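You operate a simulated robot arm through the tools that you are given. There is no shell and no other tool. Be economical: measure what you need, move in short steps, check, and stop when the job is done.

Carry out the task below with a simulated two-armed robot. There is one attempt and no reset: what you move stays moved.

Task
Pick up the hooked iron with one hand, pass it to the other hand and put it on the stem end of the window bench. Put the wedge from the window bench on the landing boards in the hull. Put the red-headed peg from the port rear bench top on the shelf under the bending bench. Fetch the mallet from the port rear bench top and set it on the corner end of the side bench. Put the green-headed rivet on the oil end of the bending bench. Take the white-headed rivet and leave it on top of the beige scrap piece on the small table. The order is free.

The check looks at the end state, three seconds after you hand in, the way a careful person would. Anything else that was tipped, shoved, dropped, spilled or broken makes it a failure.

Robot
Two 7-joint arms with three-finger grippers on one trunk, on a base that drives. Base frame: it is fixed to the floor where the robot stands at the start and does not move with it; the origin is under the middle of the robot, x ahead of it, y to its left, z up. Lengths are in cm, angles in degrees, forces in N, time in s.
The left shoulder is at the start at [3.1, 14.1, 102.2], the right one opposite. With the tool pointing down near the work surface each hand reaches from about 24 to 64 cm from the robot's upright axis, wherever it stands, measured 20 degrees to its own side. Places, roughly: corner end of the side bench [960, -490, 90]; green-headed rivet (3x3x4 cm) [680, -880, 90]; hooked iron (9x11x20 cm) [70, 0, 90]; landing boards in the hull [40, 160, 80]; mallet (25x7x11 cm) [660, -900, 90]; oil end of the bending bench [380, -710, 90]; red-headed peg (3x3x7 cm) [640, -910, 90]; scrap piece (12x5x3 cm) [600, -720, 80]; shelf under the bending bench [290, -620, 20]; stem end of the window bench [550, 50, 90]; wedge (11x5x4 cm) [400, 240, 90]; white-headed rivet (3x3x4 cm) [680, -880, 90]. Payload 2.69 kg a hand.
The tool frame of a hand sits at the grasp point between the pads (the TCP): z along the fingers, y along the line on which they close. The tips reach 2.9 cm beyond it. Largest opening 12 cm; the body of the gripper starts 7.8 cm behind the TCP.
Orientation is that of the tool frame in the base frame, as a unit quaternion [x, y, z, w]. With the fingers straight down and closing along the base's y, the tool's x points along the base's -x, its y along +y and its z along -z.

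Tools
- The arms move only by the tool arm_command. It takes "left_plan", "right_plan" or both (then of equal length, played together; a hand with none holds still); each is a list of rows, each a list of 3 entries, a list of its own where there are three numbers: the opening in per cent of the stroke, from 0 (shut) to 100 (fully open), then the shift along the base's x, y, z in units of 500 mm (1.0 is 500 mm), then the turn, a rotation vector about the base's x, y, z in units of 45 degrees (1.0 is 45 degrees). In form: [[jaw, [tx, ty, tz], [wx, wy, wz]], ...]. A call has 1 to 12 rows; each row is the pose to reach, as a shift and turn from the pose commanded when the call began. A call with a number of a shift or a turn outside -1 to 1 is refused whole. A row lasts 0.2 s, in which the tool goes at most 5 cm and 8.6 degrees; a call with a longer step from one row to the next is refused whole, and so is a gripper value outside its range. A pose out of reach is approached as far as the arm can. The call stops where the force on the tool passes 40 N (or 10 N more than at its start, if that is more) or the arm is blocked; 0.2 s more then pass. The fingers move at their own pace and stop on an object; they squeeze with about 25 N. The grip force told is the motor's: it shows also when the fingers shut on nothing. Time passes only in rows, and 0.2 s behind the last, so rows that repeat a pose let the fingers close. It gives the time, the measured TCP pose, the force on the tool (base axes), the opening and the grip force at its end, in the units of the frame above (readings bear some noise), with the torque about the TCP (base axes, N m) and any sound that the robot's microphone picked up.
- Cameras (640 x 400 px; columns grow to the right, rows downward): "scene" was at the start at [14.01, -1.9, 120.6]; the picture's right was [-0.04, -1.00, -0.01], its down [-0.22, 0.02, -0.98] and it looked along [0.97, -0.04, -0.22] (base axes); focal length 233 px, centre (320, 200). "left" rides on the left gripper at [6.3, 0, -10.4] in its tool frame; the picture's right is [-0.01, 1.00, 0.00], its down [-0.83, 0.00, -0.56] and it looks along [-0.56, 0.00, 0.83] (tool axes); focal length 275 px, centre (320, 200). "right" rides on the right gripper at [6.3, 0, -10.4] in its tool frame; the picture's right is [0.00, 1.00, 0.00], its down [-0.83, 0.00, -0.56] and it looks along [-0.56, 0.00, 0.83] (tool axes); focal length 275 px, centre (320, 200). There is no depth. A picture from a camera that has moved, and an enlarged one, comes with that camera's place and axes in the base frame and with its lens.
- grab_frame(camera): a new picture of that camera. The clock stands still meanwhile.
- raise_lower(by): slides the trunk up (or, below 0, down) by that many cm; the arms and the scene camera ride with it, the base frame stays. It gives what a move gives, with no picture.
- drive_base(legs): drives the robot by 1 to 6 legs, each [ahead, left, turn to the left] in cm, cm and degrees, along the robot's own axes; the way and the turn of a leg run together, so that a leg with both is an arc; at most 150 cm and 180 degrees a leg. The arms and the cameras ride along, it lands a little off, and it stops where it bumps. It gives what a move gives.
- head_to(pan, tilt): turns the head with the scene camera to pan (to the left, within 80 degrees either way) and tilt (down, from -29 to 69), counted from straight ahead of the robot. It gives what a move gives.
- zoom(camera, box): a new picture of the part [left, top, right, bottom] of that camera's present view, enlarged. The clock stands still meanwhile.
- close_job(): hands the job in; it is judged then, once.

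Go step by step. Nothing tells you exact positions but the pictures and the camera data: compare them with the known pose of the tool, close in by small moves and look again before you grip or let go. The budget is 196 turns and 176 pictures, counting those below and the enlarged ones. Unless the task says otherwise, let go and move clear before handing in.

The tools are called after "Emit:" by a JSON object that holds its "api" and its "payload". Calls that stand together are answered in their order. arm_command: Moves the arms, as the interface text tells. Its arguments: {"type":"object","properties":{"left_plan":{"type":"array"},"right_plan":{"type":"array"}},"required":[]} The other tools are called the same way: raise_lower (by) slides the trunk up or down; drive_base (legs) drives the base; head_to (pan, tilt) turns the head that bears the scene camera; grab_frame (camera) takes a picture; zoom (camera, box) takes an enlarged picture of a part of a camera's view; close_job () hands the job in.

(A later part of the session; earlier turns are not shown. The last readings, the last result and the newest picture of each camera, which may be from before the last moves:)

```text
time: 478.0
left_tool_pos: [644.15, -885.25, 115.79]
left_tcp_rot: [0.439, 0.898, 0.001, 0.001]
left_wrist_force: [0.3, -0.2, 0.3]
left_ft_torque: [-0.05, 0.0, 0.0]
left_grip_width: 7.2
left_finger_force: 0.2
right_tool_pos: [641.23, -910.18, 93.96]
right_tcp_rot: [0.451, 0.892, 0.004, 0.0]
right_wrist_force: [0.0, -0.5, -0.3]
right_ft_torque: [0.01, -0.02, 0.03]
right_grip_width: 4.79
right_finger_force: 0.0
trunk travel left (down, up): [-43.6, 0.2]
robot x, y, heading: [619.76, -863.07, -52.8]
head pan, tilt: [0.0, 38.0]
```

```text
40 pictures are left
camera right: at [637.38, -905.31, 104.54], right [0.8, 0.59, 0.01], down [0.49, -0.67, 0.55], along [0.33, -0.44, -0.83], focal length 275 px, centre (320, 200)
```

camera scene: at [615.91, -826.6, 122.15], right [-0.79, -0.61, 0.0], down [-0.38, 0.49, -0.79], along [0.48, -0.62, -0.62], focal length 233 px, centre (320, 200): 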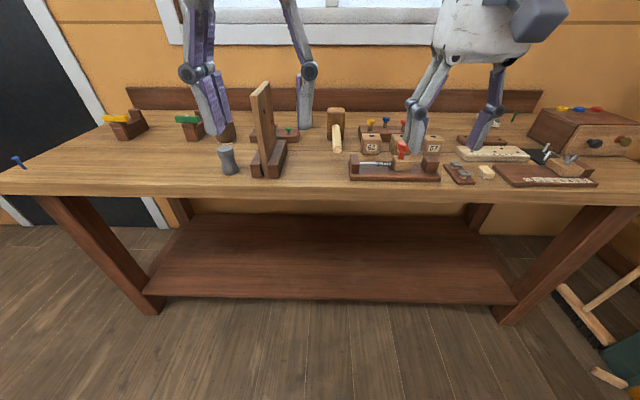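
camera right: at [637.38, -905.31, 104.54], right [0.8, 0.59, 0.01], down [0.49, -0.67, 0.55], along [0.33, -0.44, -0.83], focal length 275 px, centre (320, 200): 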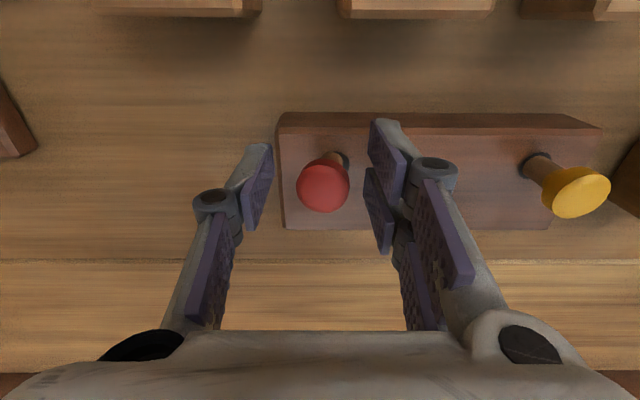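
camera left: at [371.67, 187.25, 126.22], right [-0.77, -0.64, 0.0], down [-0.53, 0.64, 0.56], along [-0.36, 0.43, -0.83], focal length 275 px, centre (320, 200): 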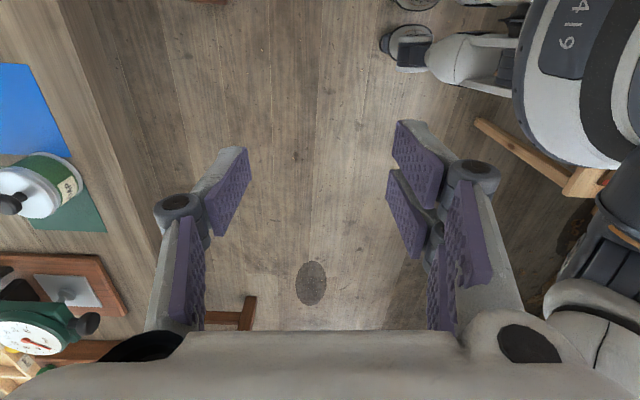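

The head is now exactly at the grasp point. Close and lift.

Emit:
{"api": "arm_command", "payload": {"right_plan": [[20, [0, 0, 0], [0, 0, 0]], [0, [0, 0, 0], [0, 0, 0]], [0, [0, 0, 0], [0, 0, 0]], [0, [0, 0, 0], [0, 0, 0]]]}}

Emit:
{"api": "arm_command", "payload": {"right_plan": [[0, [0, 0, 0.02], [0, 0, 0]], [0, [0, 0, 0.05], [0, 0, 0]], [0, [0, 0, 0.1], [0, 0, 0]], [0, [-0.01, 0.02, 0.16], [0, 0, 0]], [0, [-0.04, 0.06, 0.22], [0, 0, 0]], [0, [-0.07, 0.1, 0.28], [0, 0, 0]]]}}

Emit:
{"api": "grab_frame", "payload": {"camera": "right"}}

```text
time: 479.0
left_tool_pos: [644.02, -885.16, 115.82]
left_tcp_rot: [0.439, 0.899, 0.001, 0.002]
left_wrist_force: [-0.3, 0.3, 0.8]
left_ft_torque: [0.0, 0.0, 0.04]
left_grip_width: 7.21
left_finger_force: 0.1
right_tool_pos: [641.47, -910.06, 94.03]
right_tcp_rot: [0.453, 0.891, 0.004, 0.0]
right_wrist_force: [3.8, 2.7, 0.9]
right_ft_torque: [0.12, -0.17, 0.05]
right_grip_width: 2.14
right_finger_force: 25.1
trunk travel left (down, up): [-43.6, 0.2]
robot x, y, heading: [619.52, -862.79, -52.9]
head pan, tilt: [0.0, 38.0]
```

```text
time: 480.4
left_tool_pos: [644.17, -884.96, 115.78]
left_tcp_rot: [0.439, 0.898, 0.001, 0.003]
left_wrist_force: [0.0, -0.5, 0.0]
left_ft_torque: [0.01, 0.03, -0.01]
left_grip_width: 7.19
left_finger_force: 0.1
right_tool_pos: [637.87, -905.16, 108.19]
right_tcp_rot: [0.452, 0.892, 0.003, 0.001]
right_wrist_force: [-0.3, 1.1, -0.4]
right_ft_torque: [0.01, 0.01, -0.01]
right_grip_width: 2.2
right_finger_force: 25.6
trunk travel left (down, up): [-43.6, 0.2]
robot x, y, heading: [620.02, -862.96, -52.9]
head pan, tilt: [0.0, 38.0]
```

```text
39 pictures are left
camera right: at [633.95, -900.38, 118.61], right [0.8, 0.59, 0.01], down [0.49, -0.67, 0.55], along [0.33, -0.44, -0.83], focal length 275 px, centre (320, 200)
```

right: 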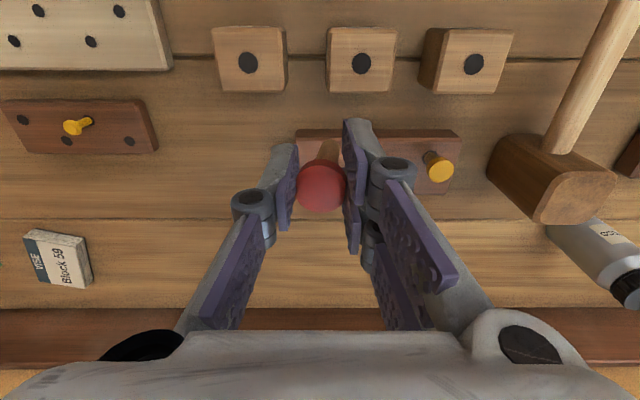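

The peg is held in the right hand. Now I'll bring the left hand over the rivet rack to look at it from above.

Emit:
{"api": "arm_command", "payload": {"left_plan": [[50, [0.08, 0.04, 0.01], [0, 0, 0]], [50, [0.16, 0.08, 0.02], [0, 0, 0]], [50, [0.24, 0.12, 0.03], [0, 0, 0]], [50, [0.32, 0.16, 0.03], [0, 0, 0]], [50, [0.4, 0.2, 0.03], [0, 0, 0]], [50, [0.48, 0.24, 0.03], [0, 0, 0]]]}}

Emit:
{"api": "grab_frame", "payload": {"camera": "left"}}

```text
time: 481.8
left_tool_pos: [668.31, -873.05, 117.33]
left_tcp_rot: [0.44, 0.898, 0.001, 0.001]
left_wrist_force: [0.6, 0.6, -0.7]
left_ft_torque: [0.02, 0.01, -0.02]
left_grip_width: 5.99
left_finger_force: 0.1
right_tool_pos: [637.9, -905.29, 108.09]
right_tcp_rot: [0.453, 0.892, 0.004, -0.001]
right_wrist_force: [0.3, 0.0, -0.1]
right_ft_torque: [-0.01, 0.03, 0.0]
right_grip_width: 2.19
right_finger_force: 25.3
trunk travel left (down, up): [-43.6, 0.2]
robot x, y, heading: [619.84, -863.04, -52.9]
head pan, tilt: [0.0, 38.0]
```

```text
38 pictures are left
camera left: at [664.45, -868.05, 127.8], right [0.79, 0.61, 0.0], down [0.51, -0.66, 0.56], along [0.34, -0.44, -0.83], focal length 275 px, centre (320, 200)
```

left: 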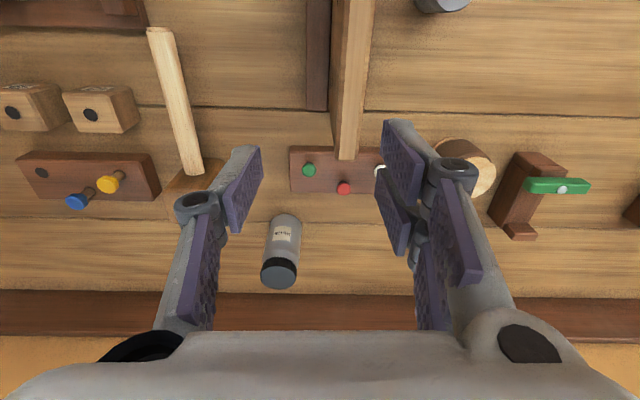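

Green and white rivets are at about [674.7,-884] and [683.3,-877.9], either side of the board's back edge. I'll shift the base left, yaw the left hand so its camera clears the board, and go above the green one.

Emit:
{"api": "drive_base", "payload": {"legs": [[0, 12, 0]]}}

Emit:
{"api": "arm_command", "payload": {"left_plan": [[40, [-0.016, -0.09, 0], [0, 0, 0.15]], [40, [-0.032, -0.18, 0], [0, 0, 0.3]], [40, [-0.048, -0.27, 0], [0, 0, 0.45]], [40, [-0.064, -0.364, 0], [0, 0, 0.6]], [40, [-0.064, -0.364, -0.08], [0, 0, 0.667]], [40, [-0.064, -0.364, -0.16], [0, 0, 0.667]], [40, [-0.064, -0.364, -0.24], [0, 0, 0.667]], [35, [-0.064, -0.364, -0.32], [0, 0, 0.667]]]}}

Emit:
{"api": "grab_frame", "payload": {"camera": "left"}}

```text
time: 483.4
left_tool_pos: [677.8, -865.77, 117.26]
left_tcp_rot: [0.438, 0.899, 0.001, 0.002]
left_wrist_force: [0.2, 0.0, -0.4]
left_ft_torque: [-0.02, 0.01, -0.01]
left_grip_width: 5.99
left_finger_force: 0.1
right_tool_pos: [647.53, -897.9, 108.03]
right_tcp_rot: [0.453, 0.891, 0.005, 0.0]
right_wrist_force: [0.1, -0.4, -0.8]
right_ft_torque: [0.0, 0.0, 0.03]
right_grip_width: 2.26
right_finger_force: 24.8
trunk travel left (down, up): [-43.6, 0.2]
robot x, y, heading: [629.5, -855.23, -52.7]
head pan, tilt: [0.0, 38.0]
```

```text
time: 485.2
left_tool_pos: [674.74, -884.06, 101.15]
left_tcp_rot: [0.191, 0.982, 0.002, 0.001]
left_wrist_force: [0.2, 0.4, -0.8]
left_ft_torque: [0.02, 0.01, 0.01]
left_grip_width: 4.21
left_finger_force: 0.1
left hand out of reach, approached as far as the arm can: row 3, 4, 5
right_tool_pos: [647.58, -898.06, 107.93]
right_tcp_rot: [0.453, 0.892, 0.004, 0.001]
right_wrist_force: [0.4, 0.3, -0.3]
right_ft_torque: [-0.01, 0.01, -0.04]
right_grip_width: 2.25
right_finger_force: 25.2
trunk travel left (down, up): [-43.6, 0.2]
robot x, y, heading: [629.7, -855.62, -52.6]
head pan, tilt: [0.0, 38.0]
```

```text
37 pictures are left
camera left: at [668.93, -881.63, 111.62], right [0.38, 0.93, 0.0], down [0.77, -0.32, 0.56], along [0.52, -0.21, -0.83], focal length 275 px, centre (320, 200)
```

left: 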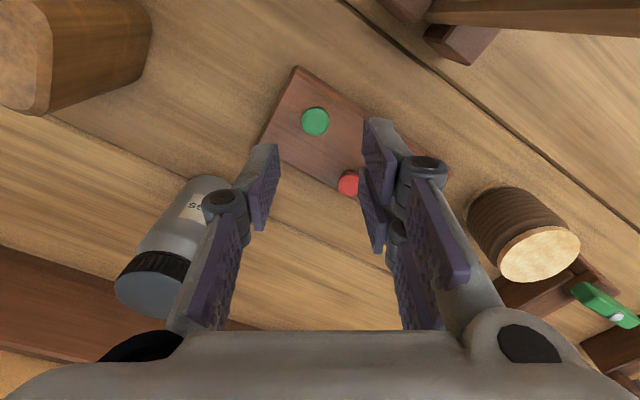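

Emit:
{"api": "arm_command", "payload": {"left_plan": [[30, [0.003, -0.006, -0.06], [0, 0, 0]], [30, [0.003, -0.006, -0.12], [0, 0, 0]], [30, [0.003, -0.006, -0.165], [0, 0, 0]]]}}

Emit:
{"api": "grab_frame", "payload": {"camera": "left"}}

```text
time: 486.0
left_tool_pos: [674.86, -884.33, 93.0]
left_tcp_rot: [0.191, 0.982, 0.001, 0.002]
left_wrist_force: [0.8, -0.1, 0.0]
left_ft_torque: [0.02, 0.01, 0.0]
left_grip_width: 3.61
left_finger_force: 0.0
right_tool_pos: [647.73, -898.01, 108.09]
right_tcp_rot: [0.453, 0.892, 0.003, 0.0]
right_wrist_force: [-0.2, 0.4, 0.0]
right_ft_torque: [0.02, 0.01, 0.02]
right_grip_width: 2.34
right_finger_force: 25.0
trunk travel left (down, up): [-43.6, 0.2]
robot x, y, heading: [629.57, -855.33, -52.6]
head pan, tilt: [0.0, 38.0]
```

```text
36 pictures are left
camera left: at [669.0, -882.0, 103.54], right [0.38, 0.93, 0.0], down [0.77, -0.32, 0.56], along [0.52, -0.21, -0.83], focal length 275 px, centre (320, 200)
```

left: 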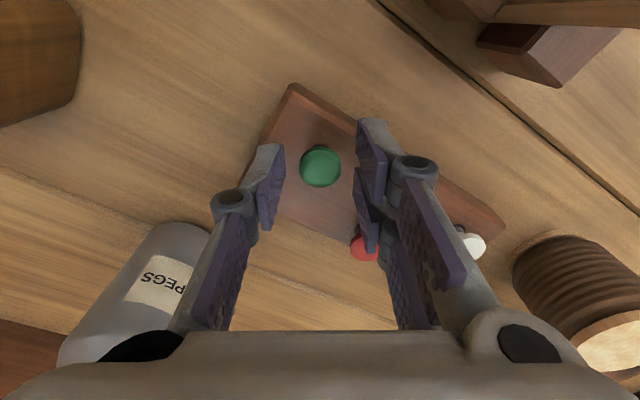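

Emit:
{"api": "arm_command", "payload": {"left_plan": [[30, [0, 0, -0.012], [0, 0, 0]], [30, [0, 0, -0.022], [0, 0, 0]], [10, [0, 0, -0.022], [0, 0, 0]], [0, [0, 0, -0.022], [0, 0, 0]], [0, [0, 0, -0.022], [0, 0, 0]]]}}

Emit:
{"api": "arm_command", "payload": {"left_plan": [[0, [0, 0, 0.02], [0, 0, 0]], [0, [0, 0, 0.05], [0, 0, 0]], [0, [0, 0, 0.1], [0, 0, 0]], [0, [0, 0, 0.18], [0, 0, 0]], [0, [-0.01, 0.02, 0.26], [0, 0, 0]], [0, [-0.04, 0.05, 0.33], [0, 0, 0]]]}}

Emit:
{"api": "grab_frame", "payload": {"camera": "left"}}

```text
time: 487.2
left_tool_pos: [674.83, -884.17, 92.05]
left_tcp_rot: [0.191, 0.982, 0.001, 0.002]
left_wrist_force: [0.5, 0.4, -0.9]
left_ft_torque: [0.01, 0.0, 0.0]
left_grip_width: 2.0
left_finger_force: 24.7
right_tool_pos: [647.6, -897.95, 108.06]
right_tcp_rot: [0.453, 0.892, 0.004, 0.0]
right_wrist_force: [0.4, -0.2, -0.3]
right_ft_torque: [0.01, 0.02, 0.03]
right_grip_width: 2.31
right_finger_force: 25.1
trunk travel left (down, up): [-43.6, 0.2]
robot x, y, heading: [629.28, -855.49, -52.7]
head pan, tilt: [0.0, 38.0]
```

```text
time: 488.6
left_tool_pos: [672.51, -881.48, 108.66]
left_tcp_rot: [0.191, 0.982, 0.002, 0.002]
left_wrist_force: [-0.7, -0.2, -0.8]
left_ft_torque: [-0.01, -0.02, 0.01]
left_grip_width: 1.99
left_finger_force: 24.8
right_tool_pos: [647.53, -897.91, 108.06]
right_tcp_rot: [0.453, 0.892, 0.004, 0.001]
right_wrist_force: [-0.2, 1.0, 0.1]
right_ft_torque: [-0.01, 0.0, 0.04]
right_grip_width: 2.3
right_finger_force: 24.6
trunk travel left (down, up): [-43.6, 0.2]
robot x, y, heading: [629.61, -855.35, -52.7]
head pan, tilt: [0.0, 38.0]
```

```text
35 pictures are left
camera left: at [666.83, -879.14, 119.13], right [0.38, 0.93, 0.0], down [0.77, -0.32, 0.56], along [0.52, -0.21, -0.83], focal length 275 px, centre (320, 200)
```

left: 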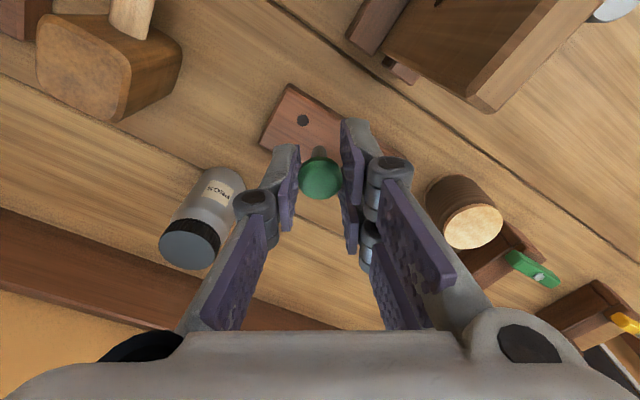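

Both items are held. I'll raise the left hand clear of the upright board, then back out toward the bending bench.

Emit:
{"api": "arm_command", "payload": {"left_plan": [[0, [-0.03, 0.04, 0.06], [0, 0, 0]], [0, [-0.07, 0.06, 0.12], [0, 0, 0]], [0, [-0.1, 0.08, 0.18], [0, 0, 0]]], "right_plan": [[0, [-0.02, 0.03, 0.03], [0, 0, 0]], [0, [-0.04, 0.06, 0.06], [0, 0, 0]], [0, [-0.06, 0.08, 0.06], [0, 0, 0]]]}}

Emit:
{"api": "drive_base", "payload": {"legs": [[-150, 0, 0], [-150, 0, 0], [-50, 0, 0], [0, 0, -89]]}}

Emit:
{"api": "head_to", "payload": {"pan": 0, "tilt": 30}}

Emit:
{"api": "grab_frame", "payload": {"camera": "scene"}}

```text
time: 489.4
left_tool_pos: [667.71, -877.47, 117.62]
left_tcp_rot: [0.191, 0.982, 0.001, 0.002]
left_wrist_force: [-0.2, 0.3, -0.6]
left_ft_torque: [-0.06, -0.01, 0.01]
left_grip_width: 2.0
left_finger_force: 25.5
right_tool_pos: [644.41, -893.83, 111.04]
right_tcp_rot: [0.452, 0.892, 0.003, 0.0]
right_wrist_force: [-0.3, 0.3, 0.5]
right_ft_torque: [-0.01, -0.02, 0.03]
right_grip_width: 2.3
right_finger_force: 25.2
trunk travel left (down, up): [-43.6, 0.2]
robot x, y, heading: [629.62, -855.6, -52.7]
head pan, tilt: [0.0, 38.0]
```

```text
time: 510.3
left_tool_pos: [388.66, -618.09, 117.5]
left_tcp_rot: [0.818, 0.576, 0.001, 0.002]
left_wrist_force: [0.5, 0.5, 0.2]
left_ft_torque: [-0.03, 0.03, 0.01]
left_grip_width: 2.02
left_finger_force: 24.8
right_tool_pos: [371.55, -595.44, 110.92]
right_tcp_rot: [0.944, 0.33, 0.002, 0.003]
right_wrist_force: [-0.1, -0.1, -0.4]
right_ft_torque: [0.08, 0.03, 0.01]
right_grip_width: 2.3
right_finger_force: 24.9
trunk travel left (down, up): [-43.6, 0.2]
robot x, y, heading: [409.23, -578.63, -140.2]
head pan, tilt: [0.0, 38.0]
```

```text
time: 511.0
left_tool_pos: [388.68, -618.17, 117.57]
left_tcp_rot: [0.818, 0.576, 0.001, 0.002]
left_wrist_force: [0.9, -0.4, -0.3]
left_ft_torque: [0.02, -0.03, 0.0]
left_grip_width: 2.01
left_finger_force: 25.0
right_tool_pos: [371.5, -595.39, 111.0]
right_tcp_rot: [0.944, 0.329, 0.003, 0.003]
right_wrist_force: [-0.1, 0.2, -0.8]
right_ft_torque: [0.02, 0.03, -0.03]
right_grip_width: 2.33
right_finger_force: 24.9
trunk travel left (down, up): [-43.6, 0.2]
robot x, y, heading: [409.29, -579.25, -140.2]
head pan, tilt: [0.0, 30.0]
```

```text
34 pictures are left
camera scene: at [401.67, -584.92, 123.37], right [-0.64, 0.77, 0.0], down [0.39, 0.32, -0.87], along [-0.67, -0.55, -0.5], focal length 233 px, centre (320, 200)
```

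scene: 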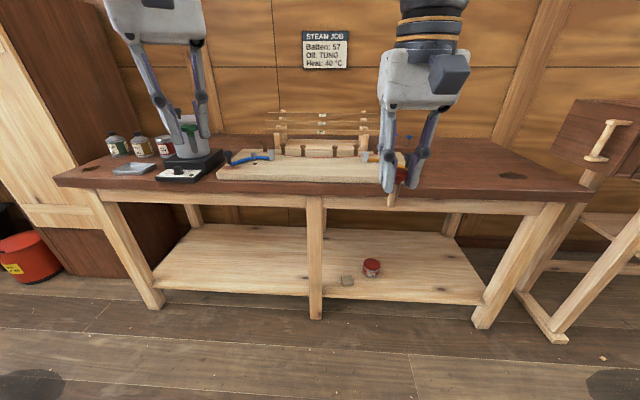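

I see the bending bench with the oil bottles at its left end and the shelf below. I'll place the green rivet first: drive over to the oil end.

Emit:
{"api": "drive_base", "payload": {"legs": [[0, 75, -1.5], [36, 0, 0]]}}

Emit:
{"api": "head_to", "payload": {"pan": 15, "tilt": 38}}

Emit:
{"api": "grab_frame", "payload": {"camera": "scene"}}

```text
time: 519.0
left_tool_pos: [404.78, -697.02, 117.45]
left_tcp_rot: [0.83, 0.558, 0.001, 0.003]
left_wrist_force: [0.6, -0.4, -0.7]
left_ft_torque: [0.03, 0.01, 0.03]
left_grip_width: 2.02
left_finger_force: 25.2
right_tool_pos: [388.66, -673.47, 111.07]
right_tcp_rot: [0.951, 0.309, 0.003, 0.003]
right_wrist_force: [-0.6, 0.0, -0.2]
right_ft_torque: [0.04, 0.0, 0.02]
right_grip_width: 2.32
right_finger_force: 25.0
trunk travel left (down, up): [-43.6, 0.2]
robot x, y, heading: [426.73, -658.35, -142.9]
head pan, tilt: [0.0, 30.0]
```

```text
time: 519.8
left_tool_pos: [404.81, -696.9, 117.46]
left_tcp_rot: [0.83, 0.558, 0.001, 0.001]
left_wrist_force: [-0.2, -0.7, -1.6]
left_ft_torque: [0.03, 0.0, -0.01]
left_grip_width: 2.0
left_finger_force: 24.9
right_tool_pos: [388.61, -673.53, 110.93]
right_tcp_rot: [0.951, 0.31, 0.002, 0.004]
right_wrist_force: [0.6, 0.7, 0.7]
right_ft_torque: [0.03, 0.04, 0.0]
right_grip_width: 2.33
right_finger_force: 25.6
trunk travel left (down, up): [-43.6, 0.2]
robot x, y, heading: [426.87, -658.59, -142.8]
head pan, tilt: [15.0, 38.0]
```

```text
33 pictures are left
camera scene: at [421.1, -665.65, 122.15], right [-0.79, 0.62, 0.0], down [0.38, 0.49, -0.79], along [-0.48, -0.62, -0.62], focal length 233 px, centre (320, 200)
```

scene: 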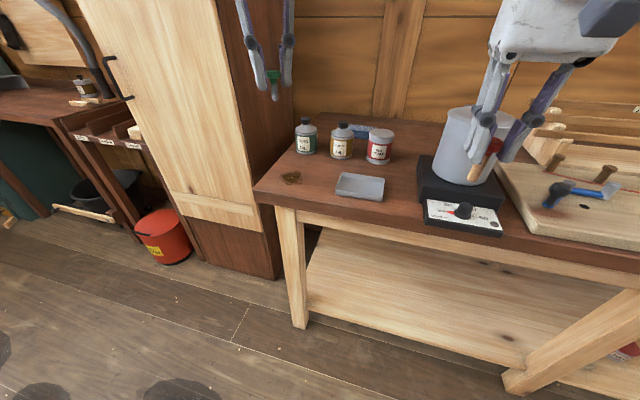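

Free spot near the bottles at about [387.5,-709.5]. I'll move in 11 cm and lower the rivet there.

Emit:
{"api": "drive_base", "payload": {"legs": [[11, 0, 0.8]]}}

Emit:
{"api": "arm_command", "payload": {"left_plan": [[0, [-0.05, -0.04, -0.04], [0, 0, 0]], [0, [-0.1, -0.08, -0.08], [0, 0, 0]], [0, [-0.15, -0.112, -0.14], [0, 0, 0]], [0, [-0.165, -0.116, -0.22], [0, 0, 0]], [0, [-0.165, -0.116, -0.3], [0, 0, 0]], [0, [-0.165, -0.116, -0.37], [0, 0, 0]], [0, [-0.165, -0.116, -0.42], [0, 0, 0]]]}}

Emit:
{"api": "grab_frame", "payload": {"camera": "left"}}

```text
time: 521.0
left_tool_pos: [396.43, -703.99, 117.49]
left_tcp_rot: [0.826, 0.563, 0.0, 0.002]
left_wrist_force: [-0.5, -0.1, -0.2]
left_ft_torque: [0.01, -0.06, 0.0]
left_grip_width: 2.02
left_finger_force: 25.3
right_tool_pos: [379.89, -680.96, 111.08]
right_tcp_rot: [0.949, 0.316, 0.003, 0.003]
right_wrist_force: [-1.0, 0.5, 0.1]
right_ft_torque: [0.02, 0.01, -0.01]
right_grip_width: 2.31
right_finger_force: 24.7
trunk travel left (down, up): [-43.6, 0.2]
robot x, y, heading: [418.43, -665.16, -142.1]
head pan, tilt: [15.0, 38.0]
```

```text
time: 522.6
left_tool_pos: [388.27, -709.7, 96.42]
left_tcp_rot: [0.826, 0.563, 0.0, 0.001]
left_wrist_force: [-0.2, -0.2, -1.3]
left_ft_torque: [-0.05, -0.02, -0.03]
left_grip_width: 2.0
left_finger_force: 25.4
right_tool_pos: [379.95, -680.91, 110.87]
right_tcp_rot: [0.949, 0.316, 0.002, 0.003]
right_wrist_force: [0.2, -0.1, 0.0]
right_ft_torque: [0.0, 0.0, -0.01]
right_grip_width: 2.32
right_finger_force: 25.4
trunk travel left (down, up): [-43.6, 0.2]
robot x, y, heading: [417.99, -665.49, -142.0]
head pan, tilt: [15.0, 38.0]
```

```text
32 pictures are left
camera left: at [390.66, -703.81, 106.81], right [0.93, -0.37, 0.0], down [-0.31, -0.77, 0.56], along [-0.2, -0.52, -0.83], focal length 275 px, centre (320, 200)
```

left: 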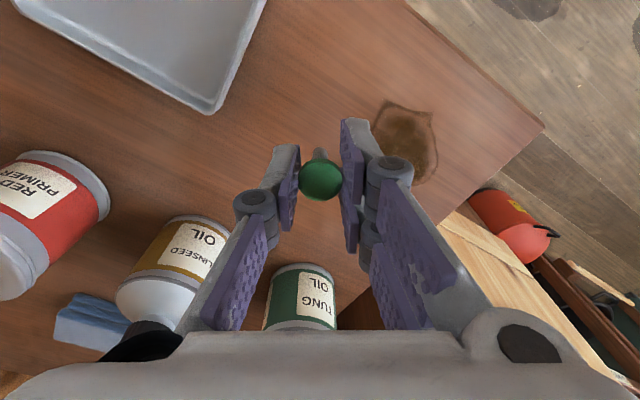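

Emit:
{"api": "arm_command", "payload": {"left_plan": [[0, [0, 0, -0.03], [0, 0, 0]], [0, [0, 0, -0.06], [0, 0, 0]], [0, [0, 0, -0.075], [0, 0, 0]], [0, [0, 0, -0.085], [0, 0, 0]]]}}

Emit:
{"api": "arm_command", "payload": {"left_plan": [[0, [0, 0, -0.01], [0, 0, 0]], [0, [0, 0, -0.02], [0, 0, 0]]]}}

Emit:
{"api": "arm_command", "payload": {"left_plan": [[0, [0, 0, -0.01], [0, 0, 0]], [0, [0, 0, -0.02], [0, 0, 0]]]}}

```text
time: 523.6
left_tool_pos: [388.19, -709.72, 92.08]
left_tcp_rot: [0.826, 0.564, 0.0, 0.002]
left_wrist_force: [-0.3, 0.4, -1.1]
left_ft_torque: [0.02, 0.03, 0.0]
left_grip_width: 2.03
left_finger_force: 25.2
right_tool_pos: [379.91, -680.82, 111.05]
right_tcp_rot: [0.949, 0.316, 0.003, 0.003]
right_wrist_force: [0.2, -0.7, 0.6]
right_ft_torque: [0.02, -0.04, -0.03]
right_grip_width: 2.32
right_finger_force: 25.3
trunk travel left (down, up): [-43.6, 0.2]
robot x, y, heading: [417.9, -665.45, -142.2]
head pan, tilt: [15.0, 38.0]
```

```text
time: 524.2
left_tool_pos: [388.2, -709.7, 91.29]
left_tcp_rot: [0.826, 0.564, 0.0, 0.001]
left_wrist_force: [-0.2, 0.0, -0.3]
left_ft_torque: [0.0, -0.01, 0.0]
left_grip_width: 2.01
left_finger_force: 25.0
right_tool_pos: [379.9, -680.91, 111.09]
right_tcp_rot: [0.949, 0.315, 0.003, 0.003]
right_wrist_force: [0.2, 0.9, 0.1]
right_ft_torque: [0.0, 0.02, -0.04]
right_grip_width: 2.3
right_finger_force: 25.6
trunk travel left (down, up): [-43.6, 0.2]
robot x, y, heading: [418.16, -664.98, -142.4]
head pan, tilt: [15.0, 38.0]
```

```text
time: 524.8
left_tool_pos: [388.06, -709.92, 90.68]
left_tcp_rot: [0.826, 0.563, -0.005, 0.003]
left_wrist_force: [-0.1, -0.9, 21.4]
left_ft_torque: [-0.14, 0.04, 0.01]
left_grip_width: 2.05
left_finger_force: 26.0
right_tool_pos: [380.09, -680.61, 111.24]
right_tcp_rot: [0.949, 0.316, 0.0, 0.004]
right_wrist_force: [0.8, 0.2, -0.2]
right_ft_torque: [0.0, 0.01, 0.0]
right_grip_width: 2.31
right_finger_force: 24.8
trunk travel left (down, up): [-43.6, 0.2]
robot x, y, heading: [418.41, -665.13, -142.0]
head pan, tilt: [15.0, 38.0]
```

Emit:
{"api": "arm_command", "payload": {"left_plan": [[0, [0, 0, 0.009], [0, 0, 0]], [20, [0, 0, 0.009], [0, 0, 0]], [35, [0, 0, 0.009], [0, 0, 0]], [40, [0, 0, 0.009], [0, 0, 0]], [40, [0, 0, 0.08], [0, 0, 0]], [40, [0, 0, 0.16], [0, 0, 0]], [40, [0.02, 0.015, 0.24], [0, 0, 0]], [40, [0.06, 0.04, 0.32], [0, 0, 0]], [40, [0.12, 0.08, 0.38], [0, 0, 0]], [40, [0.18, 0.12, 0.44], [0, 0, 0]]]}}

Emit:
{"api": "zoom", "payload": {"camera": "scene", "box": [220, 80, 460, 260]}}

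```text
time: 527.0
left_tool_pos: [397.15, -703.75, 112.14]
left_tcp_rot: [0.826, 0.563, -0.001, 0.002]
left_wrist_force: [0.9, -0.4, 0.5]
left_ft_torque: [-0.01, -0.02, 0.01]
left_grip_width: 4.82
left_finger_force: 0.0
right_tool_pos: [380.12, -680.77, 111.04]
right_tcp_rot: [0.949, 0.315, 0.002, 0.003]
right_wrist_force: [-0.2, 0.4, 0.0]
right_ft_torque: [-0.01, -0.02, -0.04]
right_grip_width: 2.31
right_finger_force: 24.7
trunk travel left (down, up): [-43.6, 0.2]
robot x, y, heading: [418.4, -665.15, -142.2]
head pan, tilt: [15.0, 38.0]
```

```text
2.22 times, centred on (340, 170) of scene
camera zoom: at [412.41, -672.47, 122.16], right [-0.8, 0.6, 0.0], down [0.37, 0.49, -0.79], along [-0.48, -0.63, -0.61], focal length 518 px, centre (276, 267)
```

zoom: 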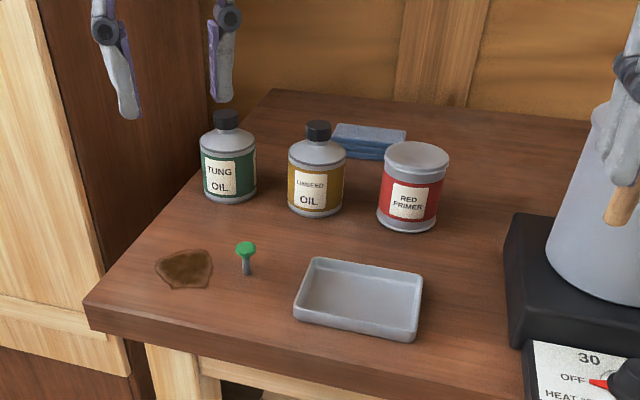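

The green rivet stands on the oil end. Now I back out, go to the shelf's free right bay, tuck the left arm aside and lower the trunk.

Emit:
{"api": "drive_base", "payload": {"legs": [[-46, 0, 0], [0, -114, 0]]}}

Emit:
{"api": "arm_command", "payload": {"left_plan": [[30, [0.083, 0.002, 0], [0, 0, -0.1]], [30, [0.166, 0.004, 0], [0, 0, -0.2]], [30, [0.25, 0.006, 0], [0, 0, -0.3]], [30, [0.333, 0.008, 0], [0, 0, -0.4]], [30, [0.416, 0.01, 0], [0, 0, -0.5]], [30, [0.5, 0.01, 0], [0, 0, -0.667]]]}}

Emit:
{"api": "raise_lower", "payload": {"by": -40}}

Emit:
{"api": "head_to", "payload": {"pan": -8, "tilt": 25}}

Emit:
{"api": "grab_frame", "payload": {"camera": "scene"}}

```text
time: 538.5
left_tool_pos: [361.85, -584.12, 112.02]
left_tcp_rot: [0.827, 0.562, 0.0, 0.002]
left_wrist_force: [-0.2, -0.7, 0.5]
left_ft_torque: [0.0, -0.02, -0.02]
left_grip_width: 4.82
left_finger_force: 0.2
right_tool_pos: [344.72, -561.13, 110.9]
right_tcp_rot: [0.949, 0.315, 0.003, 0.003]
right_wrist_force: [-0.7, 0.3, 0.7]
right_ft_torque: [0.03, -0.02, 0.02]
right_grip_width: 2.34
right_finger_force: 24.9
trunk travel left (down, up): [-43.6, 0.2]
robot x, y, heading: [382.78, -545.5, -142.4]
head pan, tilt: [15.0, 38.0]
```

```text
time: 539.9
left_tool_pos: [384.7, -583.08, 110.6]
left_tcp_rot: [0.945, 0.327, -0.001, 0.002]
left_wrist_force: [0.1, -1.0, -0.5]
left_ft_torque: [0.03, -0.01, 0.0]
left_grip_width: 3.62
left_finger_force: 0.1
left hand out of reach, approached as far as the arm can: row 6
right_tool_pos: [344.71, -561.11, 111.06]
right_tcp_rot: [0.949, 0.314, 0.003, 0.003]
right_wrist_force: [1.1, -0.2, 0.2]
right_ft_torque: [0.03, -0.02, 0.0]
right_grip_width: 2.33
right_finger_force: 24.3
trunk travel left (down, up): [-43.6, 0.2]
robot x, y, heading: [382.74, -545.64, -142.1]
head pan, tilt: [15.0, 38.0]
```

```text
time: 543.8
left_tool_pos: [377.17, -588.83, 54.88]
left_tcp_rot: [0.889, 0.31, 0.32, -0.106]
left_wrist_force: [-0.5, -1.0, 0.2]
left_ft_torque: [0.0, 0.02, -0.01]
left_grip_width: 3.62
left_finger_force: 0.0
right_tool_pos: [344.64, -561.12, 71.09]
right_tcp_rot: [0.949, 0.315, 0.003, 0.002]
right_wrist_force: [-0.2, -0.5, 0.5]
right_ft_torque: [-0.04, -0.02, 0.0]
right_grip_width: 2.32
right_finger_force: 25.4
trunk travel left (down, up): [-3.6, 40.2]
robot x, y, heading: [383.22, -545.63, -142.2]
head pan, tilt: [15.0, 38.0]
```

```text
time: 544.6
left_tool_pos: [377.01, -588.86, 55.0]
left_tcp_rot: [0.889, 0.31, 0.318, -0.107]
left_wrist_force: [-0.6, -0.4, -1.0]
left_ft_torque: [0.02, -0.02, 0.02]
left_grip_width: 3.58
left_finger_force: 0.1
right_tool_pos: [344.71, -561.12, 70.96]
right_tcp_rot: [0.949, 0.315, 0.003, 0.003]
right_wrist_force: [-0.6, 0.2, 0.4]
right_ft_torque: [0.03, -0.03, 0.02]
right_grip_width: 2.34
right_finger_force: 24.8
trunk travel left (down, up): [-3.6, 40.2]
robot x, y, heading: [383.04, -545.39, -142.2]
head pan, tilt: [-8.0, 25.0]
```

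```text
30 pictures are left
camera scene: at [360.64, -561.19, 80.58], right [-0.5, 0.87, 0.0], down [0.37, 0.21, -0.91], along [-0.79, -0.45, -0.42], focal length 233 px, centre (320, 200)
```

scene: 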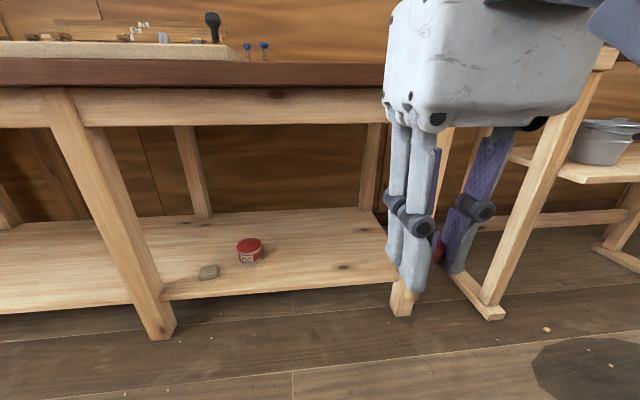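

I see the shelf's free bay. I'll tilt the right hand forward 50° and lower it, straighten the left arm out of the way, then move in.

Emit:
{"api": "arm_command", "payload": {"right_plan": [[0, [0, 0, -0.06], [-0.113, 0.146, 0]], [0, [0, 0, -0.12], [-0.227, 0.292, 0]], [0, [0, 0, -0.18], [-0.34, 0.438, 0]], [0, [0, 0, -0.26], [-0.453, 0.585, 0]], [0, [0, 0, -0.34], [-0.567, 0.731, 0]], [0, [0, 0, -0.42], [-0.68, 0.877, 0]], [0, [0, 0, -0.51], [-0.68, 0.877, 0]], [0, [0, 0, -0.6], [-0.68, 0.877, 0]], [0, [0, 0, -0.69], [-0.68, 0.877, 0]], [0, [0, 0, -0.78], [-0.68, 0.877, 0]]], "left_plan": [[30, [0.04, 0, 0.02], [-0.09, 0.115, 0]], [30, [0.08, 0, 0.05], [-0.179, 0.23, 0]], [30, [0.12, 0, 0.08], [-0.268, 0.346, 0]], [30, [0.16, 0, 0.11], [-0.358, 0.461, 0]], [30, [0.2, 0, 0.14], [-0.447, 0.577, 0]], [30, [0.228, 0, 0.14], [-0.537, 0.692, 0]], [30, [0.228, 0, 0.14], [-0.537, 0.692, 0]], [30, [0.228, 0, 0.14], [-0.537, 0.692, 0]], [30, [0.228, 0, 0.14], [-0.537, 0.692, 0]], [30, [0.228, 0, 0.14], [-0.537, 0.692, 0]]]}}

Emit:
{"api": "head_to", "payload": {"pan": -8, "tilt": 38}}

Emit:
{"api": "grab_frame", "payload": {"camera": "scene"}}

```text
time: 546.8
left_tool_pos: [388.75, -588.86, 61.45]
left_tcp_rot: [0.944, 0.329, -0.001, 0.002]
left_wrist_force: [0.8, 0.6, 0.6]
left_ft_torque: [0.0, -0.02, 0.01]
left_grip_width: 3.59
left_finger_force: 0.0
left hand out of reach, approached as far as the arm can: row 1, 2, 3, 4, 5, 6, 7, 8, 9, 10
right_tool_pos: [344.5, -560.96, 31.95]
right_tcp_rot: [0.86, 0.287, -0.395, 0.144]
right_wrist_force: [-0.1, 0.2, 0.3]
right_ft_torque: [-0.01, 0.01, 0.01]
right_grip_width: 2.31
right_finger_force: 25.0
right hand out of reach, approached as far as the arm can: row 4, 5, 6, 7, 8, 9
trunk travel left (down, up): [-3.6, 40.2]
robot x, y, heading: [382.76, -545.58, -142.1]
head pan, tilt: [-8.0, 25.0]
```

```text
time: 547.6
left_tool_pos: [388.77, -588.87, 61.4]
left_tcp_rot: [0.944, 0.329, -0.001, 0.001]
left_wrist_force: [-0.1, 0.1, -0.1]
left_ft_torque: [-0.01, 0.01, 0.01]
left_grip_width: 3.62
left_finger_force: 0.0
right_tool_pos: [344.63, -560.91, 31.97]
right_tcp_rot: [0.86, 0.287, -0.396, 0.143]
right_wrist_force: [-0.9, 0.1, -1.1]
right_ft_torque: [0.02, -0.01, -0.03]
right_grip_width: 2.32
right_finger_force: 25.1
trunk travel left (down, up): [-3.6, 40.2]
robot x, y, heading: [382.9, -545.92, -142.1]
head pan, tilt: [-8.0, 38.0]
```

```text
29 pictures are left
camera scene: at [361.14, -560.9, 78.56], right [-0.5, 0.87, 0.0], down [0.53, 0.3, -0.79], along [-0.68, -0.39, -0.62], focal length 233 px, centre (320, 200)
```

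scene: 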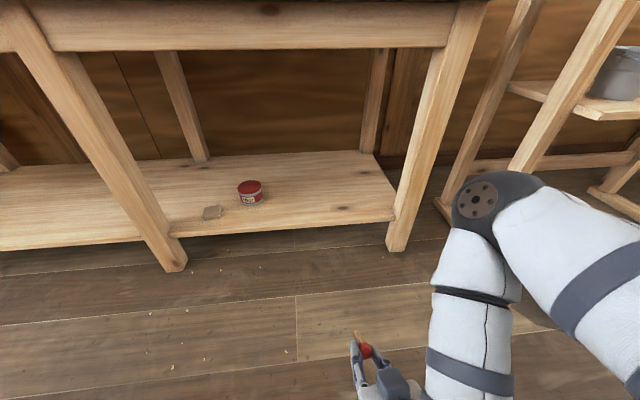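

Emit:
{"api": "drive_base", "payload": {"legs": [[28, 0, 0]]}}

Emit:
{"api": "arm_command", "payload": {"right_plan": [[0, [-0.07, -0.042, -0.01], [0, 0, 0]], [0, [-0.14, -0.084, -0.02], [0, 0, 0]], [0, [-0.21, -0.126, -0.03], [0, 0, 0]], [0, [-0.28, -0.168, -0.04], [0, 0, 0]], [0, [-0.35, -0.21, -0.05], [0, 0, 0]], [0, [-0.42, -0.245, -0.06], [0, 0, 0]], [0, [-0.466, -0.27, -0.08], [0, 0, 0]]]}}

Emit:
{"api": "grab_frame", "payload": {"camera": "scene"}}

```text
time: 549.5
left_tool_pos: [366.78, -605.81, 61.5]
left_tcp_rot: [0.945, 0.328, -0.001, 0.001]
left_wrist_force: [0.3, -0.1, -0.2]
left_ft_torque: [0.04, 0.01, -0.02]
left_grip_width: 3.61
left_finger_force: 0.0
right_tool_pos: [322.58, -577.73, 31.96]
right_tcp_rot: [0.861, 0.286, -0.396, 0.143]
right_wrist_force: [-0.2, 0.2, 0.1]
right_ft_torque: [-0.02, 0.0, -0.01]
right_grip_width: 2.33
right_finger_force: 25.0
trunk travel left (down, up): [-3.6, 40.2]
robot x, y, heading: [360.91, -562.79, -142.3]
head pan, tilt: [-8.0, 38.0]
```

```text
time: 551.1
left_tool_pos: [366.88, -605.75, 61.41]
left_tcp_rot: [0.945, 0.328, -0.002, 0.001]
left_wrist_force: [-0.3, -0.5, 0.1]
left_ft_torque: [0.0, 0.0, -0.01]
left_grip_width: 3.58
left_finger_force: 0.1
right_tool_pos: [299.3, -591.23, 28.11]
right_tcp_rot: [0.861, 0.286, -0.396, 0.143]
right_wrist_force: [0.3, -0.3, 0.1]
right_ft_torque: [0.03, -0.03, -0.01]
right_grip_width: 2.33
right_finger_force: 24.8
right hand out of reach, approached as far as the arm can: row 5
trunk travel left (down, up): [-3.6, 40.2]
robot x, y, heading: [360.68, -562.84, -142.7]
head pan, tilt: [-8.0, 38.0]
```

```text
28 pictures are left
camera scene: at [339.19, -577.75, 78.55], right [-0.49, 0.87, 0.0], down [0.54, 0.3, -0.79], along [-0.69, -0.39, -0.62], focal length 233 px, centre (320, 200)
```

scene: 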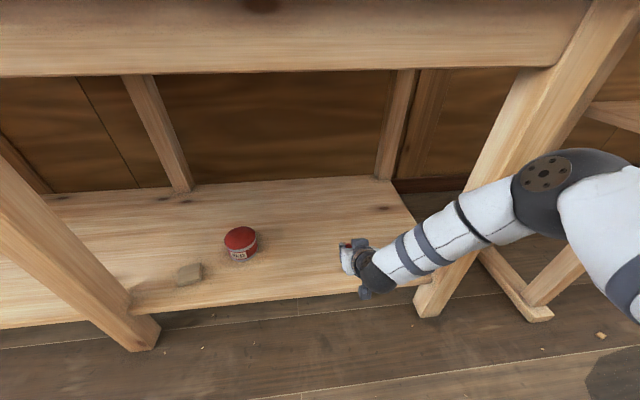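

Emit:
{"api": "arm_command", "payload": {"right_plan": [[0, [0, 0, -0.02], [0, 0, 0]], [0, [0, 0, -0.04], [0, 0, 0]], [0, [0, 0, -0.055], [0, 0, 0]]]}}

Emit:
{"api": "arm_command", "payload": {"right_plan": [[0, [0, 0, -0.012], [0, 0, 0]], [0, [0, 0, -0.024], [0, 0, 0]]]}}

Emit:
{"api": "zoom", "payload": {"camera": "right", "box": [160, 60, 480, 300]}}

```text
time: 551.9
left_tool_pos: [366.89, -605.78, 61.38]
left_tcp_rot: [0.945, 0.328, -0.002, 0.002]
left_wrist_force: [0.0, -0.6, 0.8]
left_ft_torque: [-0.01, -0.01, -0.05]
left_grip_width: 3.59
left_finger_force: 0.2
right_tool_pos: [299.33, -591.16, 28.17]
right_tcp_rot: [0.86, 0.287, -0.396, 0.143]
right_wrist_force: [-0.4, -0.3, -0.4]
right_ft_torque: [-0.01, -0.02, -0.01]
right_grip_width: 2.33
right_finger_force: 25.3
right hand out of reach, approached as far as the arm can: row 1, 2, 3
trunk travel left (down, up): [-3.6, 40.2]
robot x, y, heading: [360.95, -562.52, -142.4]
head pan, tilt: [-8.0, 38.0]
```

```text
time: 552.5
left_tool_pos: [366.77, -605.74, 61.41]
left_tcp_rot: [0.945, 0.328, -0.002, 0.001]
left_wrist_force: [-0.2, -0.3, -0.1]
left_ft_torque: [0.01, -0.02, -0.01]
left_grip_width: 3.59
left_finger_force: 0.0
right_tool_pos: [299.33, -591.3, 27.63]
right_tcp_rot: [0.861, 0.286, -0.395, 0.143]
right_wrist_force: [-0.3, 0.3, 0.3]
right_ft_torque: [-0.02, 0.03, 0.0]
right_grip_width: 2.33
right_finger_force: 25.1
right hand out of reach, approached as far as the arm can: row 2
trunk travel left (down, up): [-3.6, 40.2]
robot x, y, heading: [361.02, -562.95, -142.4]
head pan, tilt: [-8.0, 38.0]
```

```text
1.67 times, centred on (320, 180) of right
camera zoom: at [308.75, -584.09, 29.57], right [0.61, -0.8, 0.01], down [-0.1, -0.06, 0.99], along [-0.79, -0.6, -0.11], focal length 459 px, centre (320, 233)
```

zoom: 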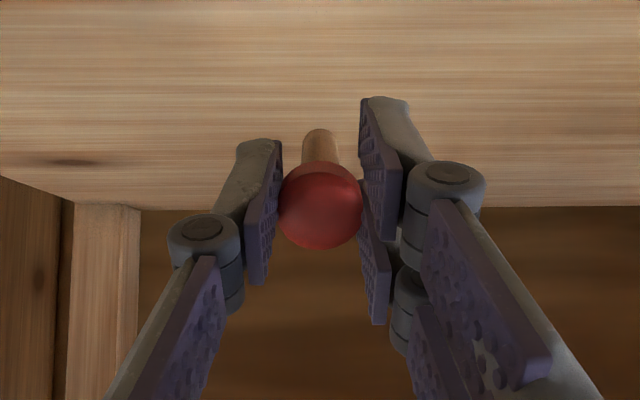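

At the arm's limit; the trunk can go 3 cm lower.

Emit:
{"api": "raise_lower", "payload": {"by": -3}}

Emit:
{"api": "zoom", "payload": {"camera": "right", "box": [160, 60, 480, 300]}}

```text
time: 553.3
left_tool_pos: [366.78, -605.82, 58.49]
left_tcp_rot: [0.945, 0.328, 0.0, 0.001]
left_wrist_force: [-0.1, 0.0, 0.0]
left_ft_torque: [-0.02, 0.01, 0.01]
left_grip_width: 3.59
left_finger_force: 0.0
right_tool_pos: [299.38, -591.5, 25.18]
right_tcp_rot: [0.862, 0.285, -0.394, 0.14]
right_wrist_force: [0.8, -0.4, 0.1]
right_ft_torque: [0.03, -0.01, 0.0]
right_grip_width: 2.31
right_finger_force: 24.8
trunk travel left (down, up): [-0.6, 43.2]
robot x, y, heading: [360.9, -562.8, -142.3]
head pan, tilt: [-8.0, 38.0]
```

```text
1.67 times, centred on (320, 180) of right
camera zoom: at [308.63, -584.34, 27.25], right [0.61, -0.79, 0.01], down [-0.1, -0.06, 0.99], along [-0.79, -0.6, -0.12], focal length 459 px, centre (320, 233)
```

zoom: 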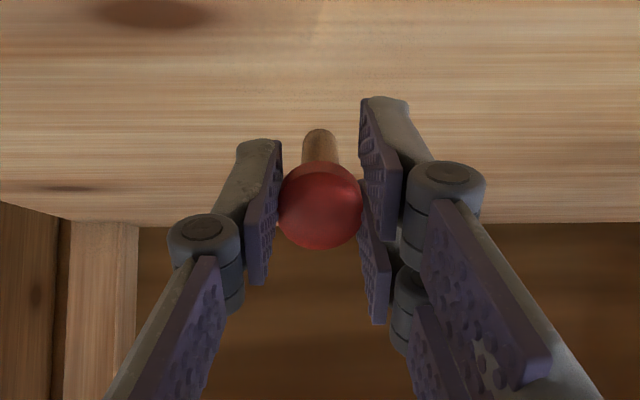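

Emit:
{"api": "arm_command", "payload": {"right_plan": [[0, [0.016, 0.012, -0.012], [0, 0, 0]], [0, [0.032, 0.024, -0.024], [0, 0, 0]], [0, [0.044, 0.034, -0.036], [0, 0, 0]], [0, [0.044, 0.034, -0.05], [0, 0, 0]]]}}

```text
time: 554.3
left_tool_pos: [366.85, -605.87, 58.45]
left_tcp_rot: [0.945, 0.328, -0.001, 0.001]
left_wrist_force: [-0.7, -0.8, 0.5]
left_ft_torque: [0.0, 0.03, 0.02]
left_grip_width: 3.62
left_finger_force: 0.2
right_tool_pos: [301.86, -590.71, 22.9]
right_tcp_rot: [0.862, 0.284, -0.396, 0.136]
right_wrist_force: [0.4, -0.2, -0.5]
right_ft_torque: [0.0, 0.0, -0.03]
right_grip_width: 2.33
right_finger_force: 24.7
right hand out of reach, approached as far as the arm can: row 1, 2, 3, 4
trunk travel left (down, up): [-0.6, 43.2]
robot x, y, heading: [360.8, -562.74, -142.6]
head pan, tilt: [-8.0, 38.0]
```

Emit:
{"api": "arm_command", "payload": {"right_plan": [[0, [0.012, 0.009, -0.015], [0, 0, 0]], [0, [0.024, 0.018, -0.03], [0, 0, 0]], [0, [0.03, 0.024, -0.045], [0, 0, 0]]]}}

Emit:
{"api": "zoom", "payload": {"camera": "right", "box": [160, 60, 480, 300]}}

```text
time: 555.0
left_tool_pos: [366.85, -605.87, 58.48]
left_tcp_rot: [0.945, 0.328, -0.001, 0.001]
left_wrist_force: [-0.5, 0.5, 1.0]
left_ft_torque: [0.0, 0.01, 0.04]
left_grip_width: 3.59
left_finger_force: 0.0
right_tool_pos: [302.87, -590.63, 21.89]
right_tcp_rot: [0.857, 0.282, -0.407, 0.14]
right_wrist_force: [4.4, 2.4, 14.1]
right_ft_torque: [-0.16, -0.18, 0.08]
right_grip_width: 2.33
right_finger_force: 24.8
right hand out of reach, approached as far as the arm can: row 2, 3
trunk travel left (down, up): [-0.6, 43.2]
robot x, y, heading: [360.96, -562.8, -142.2]
head pan, tilt: [-8.0, 38.0]
stopped in row 3 (right hand): the force on the tool passed its limit at 47 N (the readings are from after the stop); the commanded pose is now the measured one
```

```text
1.67 times, centred on (320, 180) of right
camera zoom: at [312.4, -583.47, 23.65], right [0.6, -0.8, 0.01], down [-0.08, -0.05, 1.0], along [-0.8, -0.6, -0.09], focal length 459 px, centre (320, 233)
```

zoom: 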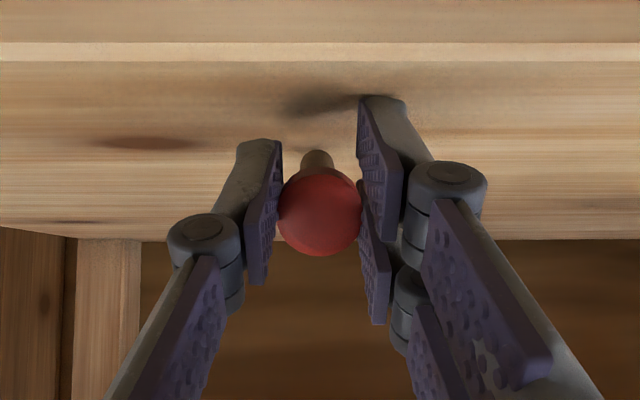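

The peg touches the shelf. Open and withdraw backward.

Emit:
{"api": "arm_command", "payload": {"right_plan": [[10, [0.002, 0.002, 0.006], [0, 0, 0]], [30, [0.004, 0.003, 0.01], [0, 0, 0]], [50, [0.004, 0.003, 0.01], [0, 0, 0]], [50, [0.02, 0.016, 0.03], [0, 0, 0]], [50, [0.06, 0.045, 0.07], [0, 0, 0]], [50, [0.12, 0.09, 0.11], [0, 0, 0]], [50, [0.18, 0.13, 0.15], [0, 0, 0]], [50, [0.24, 0.17, 0.18], [0, 0, 0]], [50, [0.3, 0.2, 0.2], [0, 0, 0]]]}}

Emit:
{"api": "grab_frame", "payload": {"camera": "scene"}}

```text
time: 557.0
left_tool_pos: [366.81, -605.79, 58.49]
left_tcp_rot: [0.945, 0.328, -0.002, 0.002]
left_wrist_force: [-0.2, 0.4, 0.1]
left_ft_torque: [-0.03, 0.0, -0.02]
left_grip_width: 3.61
left_finger_force: 0.0
right_tool_pos: [317.91, -580.38, 31.73]
right_tcp_rot: [0.858, 0.281, -0.406, 0.138]
right_wrist_force: [0.0, -0.3, -0.3]
right_ft_torque: [-0.03, -0.01, -0.04]
right_grip_width: 6.0
right_finger_force: 0.0
trunk travel left (down, up): [-0.6, 43.2]
robot x, y, heading: [360.78, -562.81, -142.5]
head pan, tilt: [-8.0, 38.0]
```

```text
24 pictures are left
camera scene: at [338.75, -578.09, 76.33], right [-0.49, 0.87, 0.0], down [0.54, 0.3, -0.79], along [-0.69, -0.39, -0.62], focal length 233 px, centre (320, 200)
```

scene: 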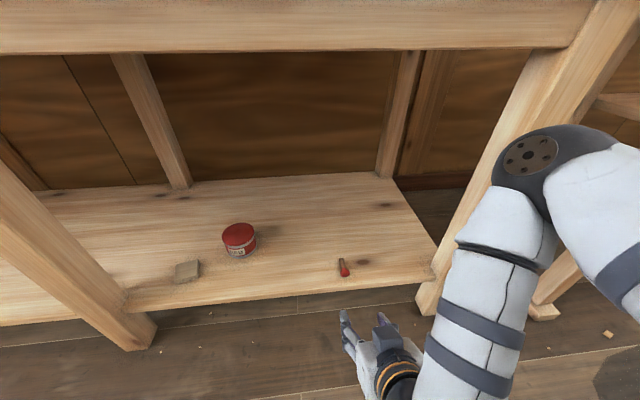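

The peg lies on the shelf. I'll back out, raise the trunk, straighten the right hand and return to the port rear bench for the mallet and white rivet.

Emit:
{"api": "drive_base", "payload": {"legs": [[-28, 0, 0]]}}

Emit:
{"api": "raise_lower", "payload": {"by": 40}}

Emit:
{"api": "arm_command", "payload": {"right_plan": [[50, [0, 0, 0.08], [0.113, -0.146, 0]], [50, [0, 0, 0.16], [0.227, -0.292, 0]], [50, [0, 0, 0.24], [0.34, -0.438, 0]], [50, [0, 0, 0.32], [0.453, -0.585, 0]], [50, [0, 0, 0.4], [0.567, -0.731, 0]], [50, [0, 0, 0.48], [0.69, -0.89, 0]], [50, [0, 0, 0.56], [0.69, -0.89, 0]], [50, [0, 0, 0.64], [0.69, -0.89, 0]], [50, [0, 0, 0.72], [0.69, -0.89, 0]], [50, [0, 0, 0.78], [0.69, -0.89, 0]]], "left_plan": [[30, [0, 0, 0.03], [0, 0, 0]], [30, [0, 0, 0.06], [0, 0, 0]], [30, [0, 0, 0.09], [0, 0, 0]], [30, [0, 0, 0.12], [0, 0, 0]], [30, [0, 0, 0.15], [0, 0, 0]], [30, [0, 0, 0.18], [0, 0, 0]], [30, [0, 0, 0.21], [0, 0, 0]], [30, [0, 0, 0.24], [0, 0, 0]], [30, [0, 0, 0.27], [0, 0, 0]], [30, [0, 0, 0.3], [0, 0, 0]]]}}

Emit:
{"api": "drive_base", "payload": {"legs": [[0, 0, 90.3], [150, 0, 0], [150, 0, 0], [50, 0, 0]]}}

```text
time: 559.0
left_tool_pos: [389.13, -588.61, 58.37]
left_tcp_rot: [0.944, 0.33, -0.002, 0.002]
left_wrist_force: [0.7, 0.8, 0.6]
left_ft_torque: [0.02, -0.01, 0.01]
left_grip_width: 3.6
left_finger_force: 0.1
right_tool_pos: [340.11, -563.44, 31.63]
right_tcp_rot: [0.858, 0.284, -0.405, 0.139]
right_wrist_force: [-0.1, -0.8, 0.4]
right_ft_torque: [-0.03, -0.02, -0.02]
right_grip_width: 6.0
right_finger_force: 0.1
trunk travel left (down, up): [-0.6, 43.2]
robot x, y, heading: [383.07, -545.47, -142.1]
head pan, tilt: [-8.0, 38.0]
```

```text
time: 562.8
left_tool_pos: [391.86, -586.43, 103.93]
left_tcp_rot: [0.931, 0.327, -0.154, 0.054]
left_wrist_force: [-0.4, 0.8, -0.4]
left_ft_torque: [-0.04, -0.03, 0.01]
left_grip_width: 3.6
left_finger_force: 0.1
right_tool_pos: [340.18, -563.4, 71.7]
right_tcp_rot: [0.858, 0.284, -0.404, 0.14]
right_wrist_force: [0.1, -0.9, 0.1]
right_ft_torque: [0.0, 0.0, 0.02]
right_grip_width: 5.96
right_finger_force: 0.0
trunk travel left (down, up): [-40.6, 3.2]
robot x, y, heading: [382.99, -545.53, -142.2]
head pan, tilt: [-8.0, 38.0]
```

```text
refused: row 6 steps farther than a row can; nothing moved
```

```text
time: 583.5
left_tool_pos: [629.56, -819.1, 104.09]
left_tcp_rot: [0.445, 0.88, -0.075, 0.146]
left_wrist_force: [0.1, 0.3, -0.7]
left_ft_torque: [0.02, 0.02, 0.01]
left_grip_width: 3.63
left_finger_force: 0.1
right_tool_pos: [604.34, -869.8, 71.66]
right_tcp_rot: [0.422, 0.799, -0.196, 0.382]
right_wrist_force: [0.1, -0.2, -0.1]
right_ft_torque: [0.0, 0.0, -0.02]
right_grip_width: 5.99
right_finger_force: 0.0
trunk travel left (down, up): [-40.6, 3.2]
robot x, y, heading: [588.01, -826.34, -54.2]
head pan, tilt: [-8.0, 38.0]
```

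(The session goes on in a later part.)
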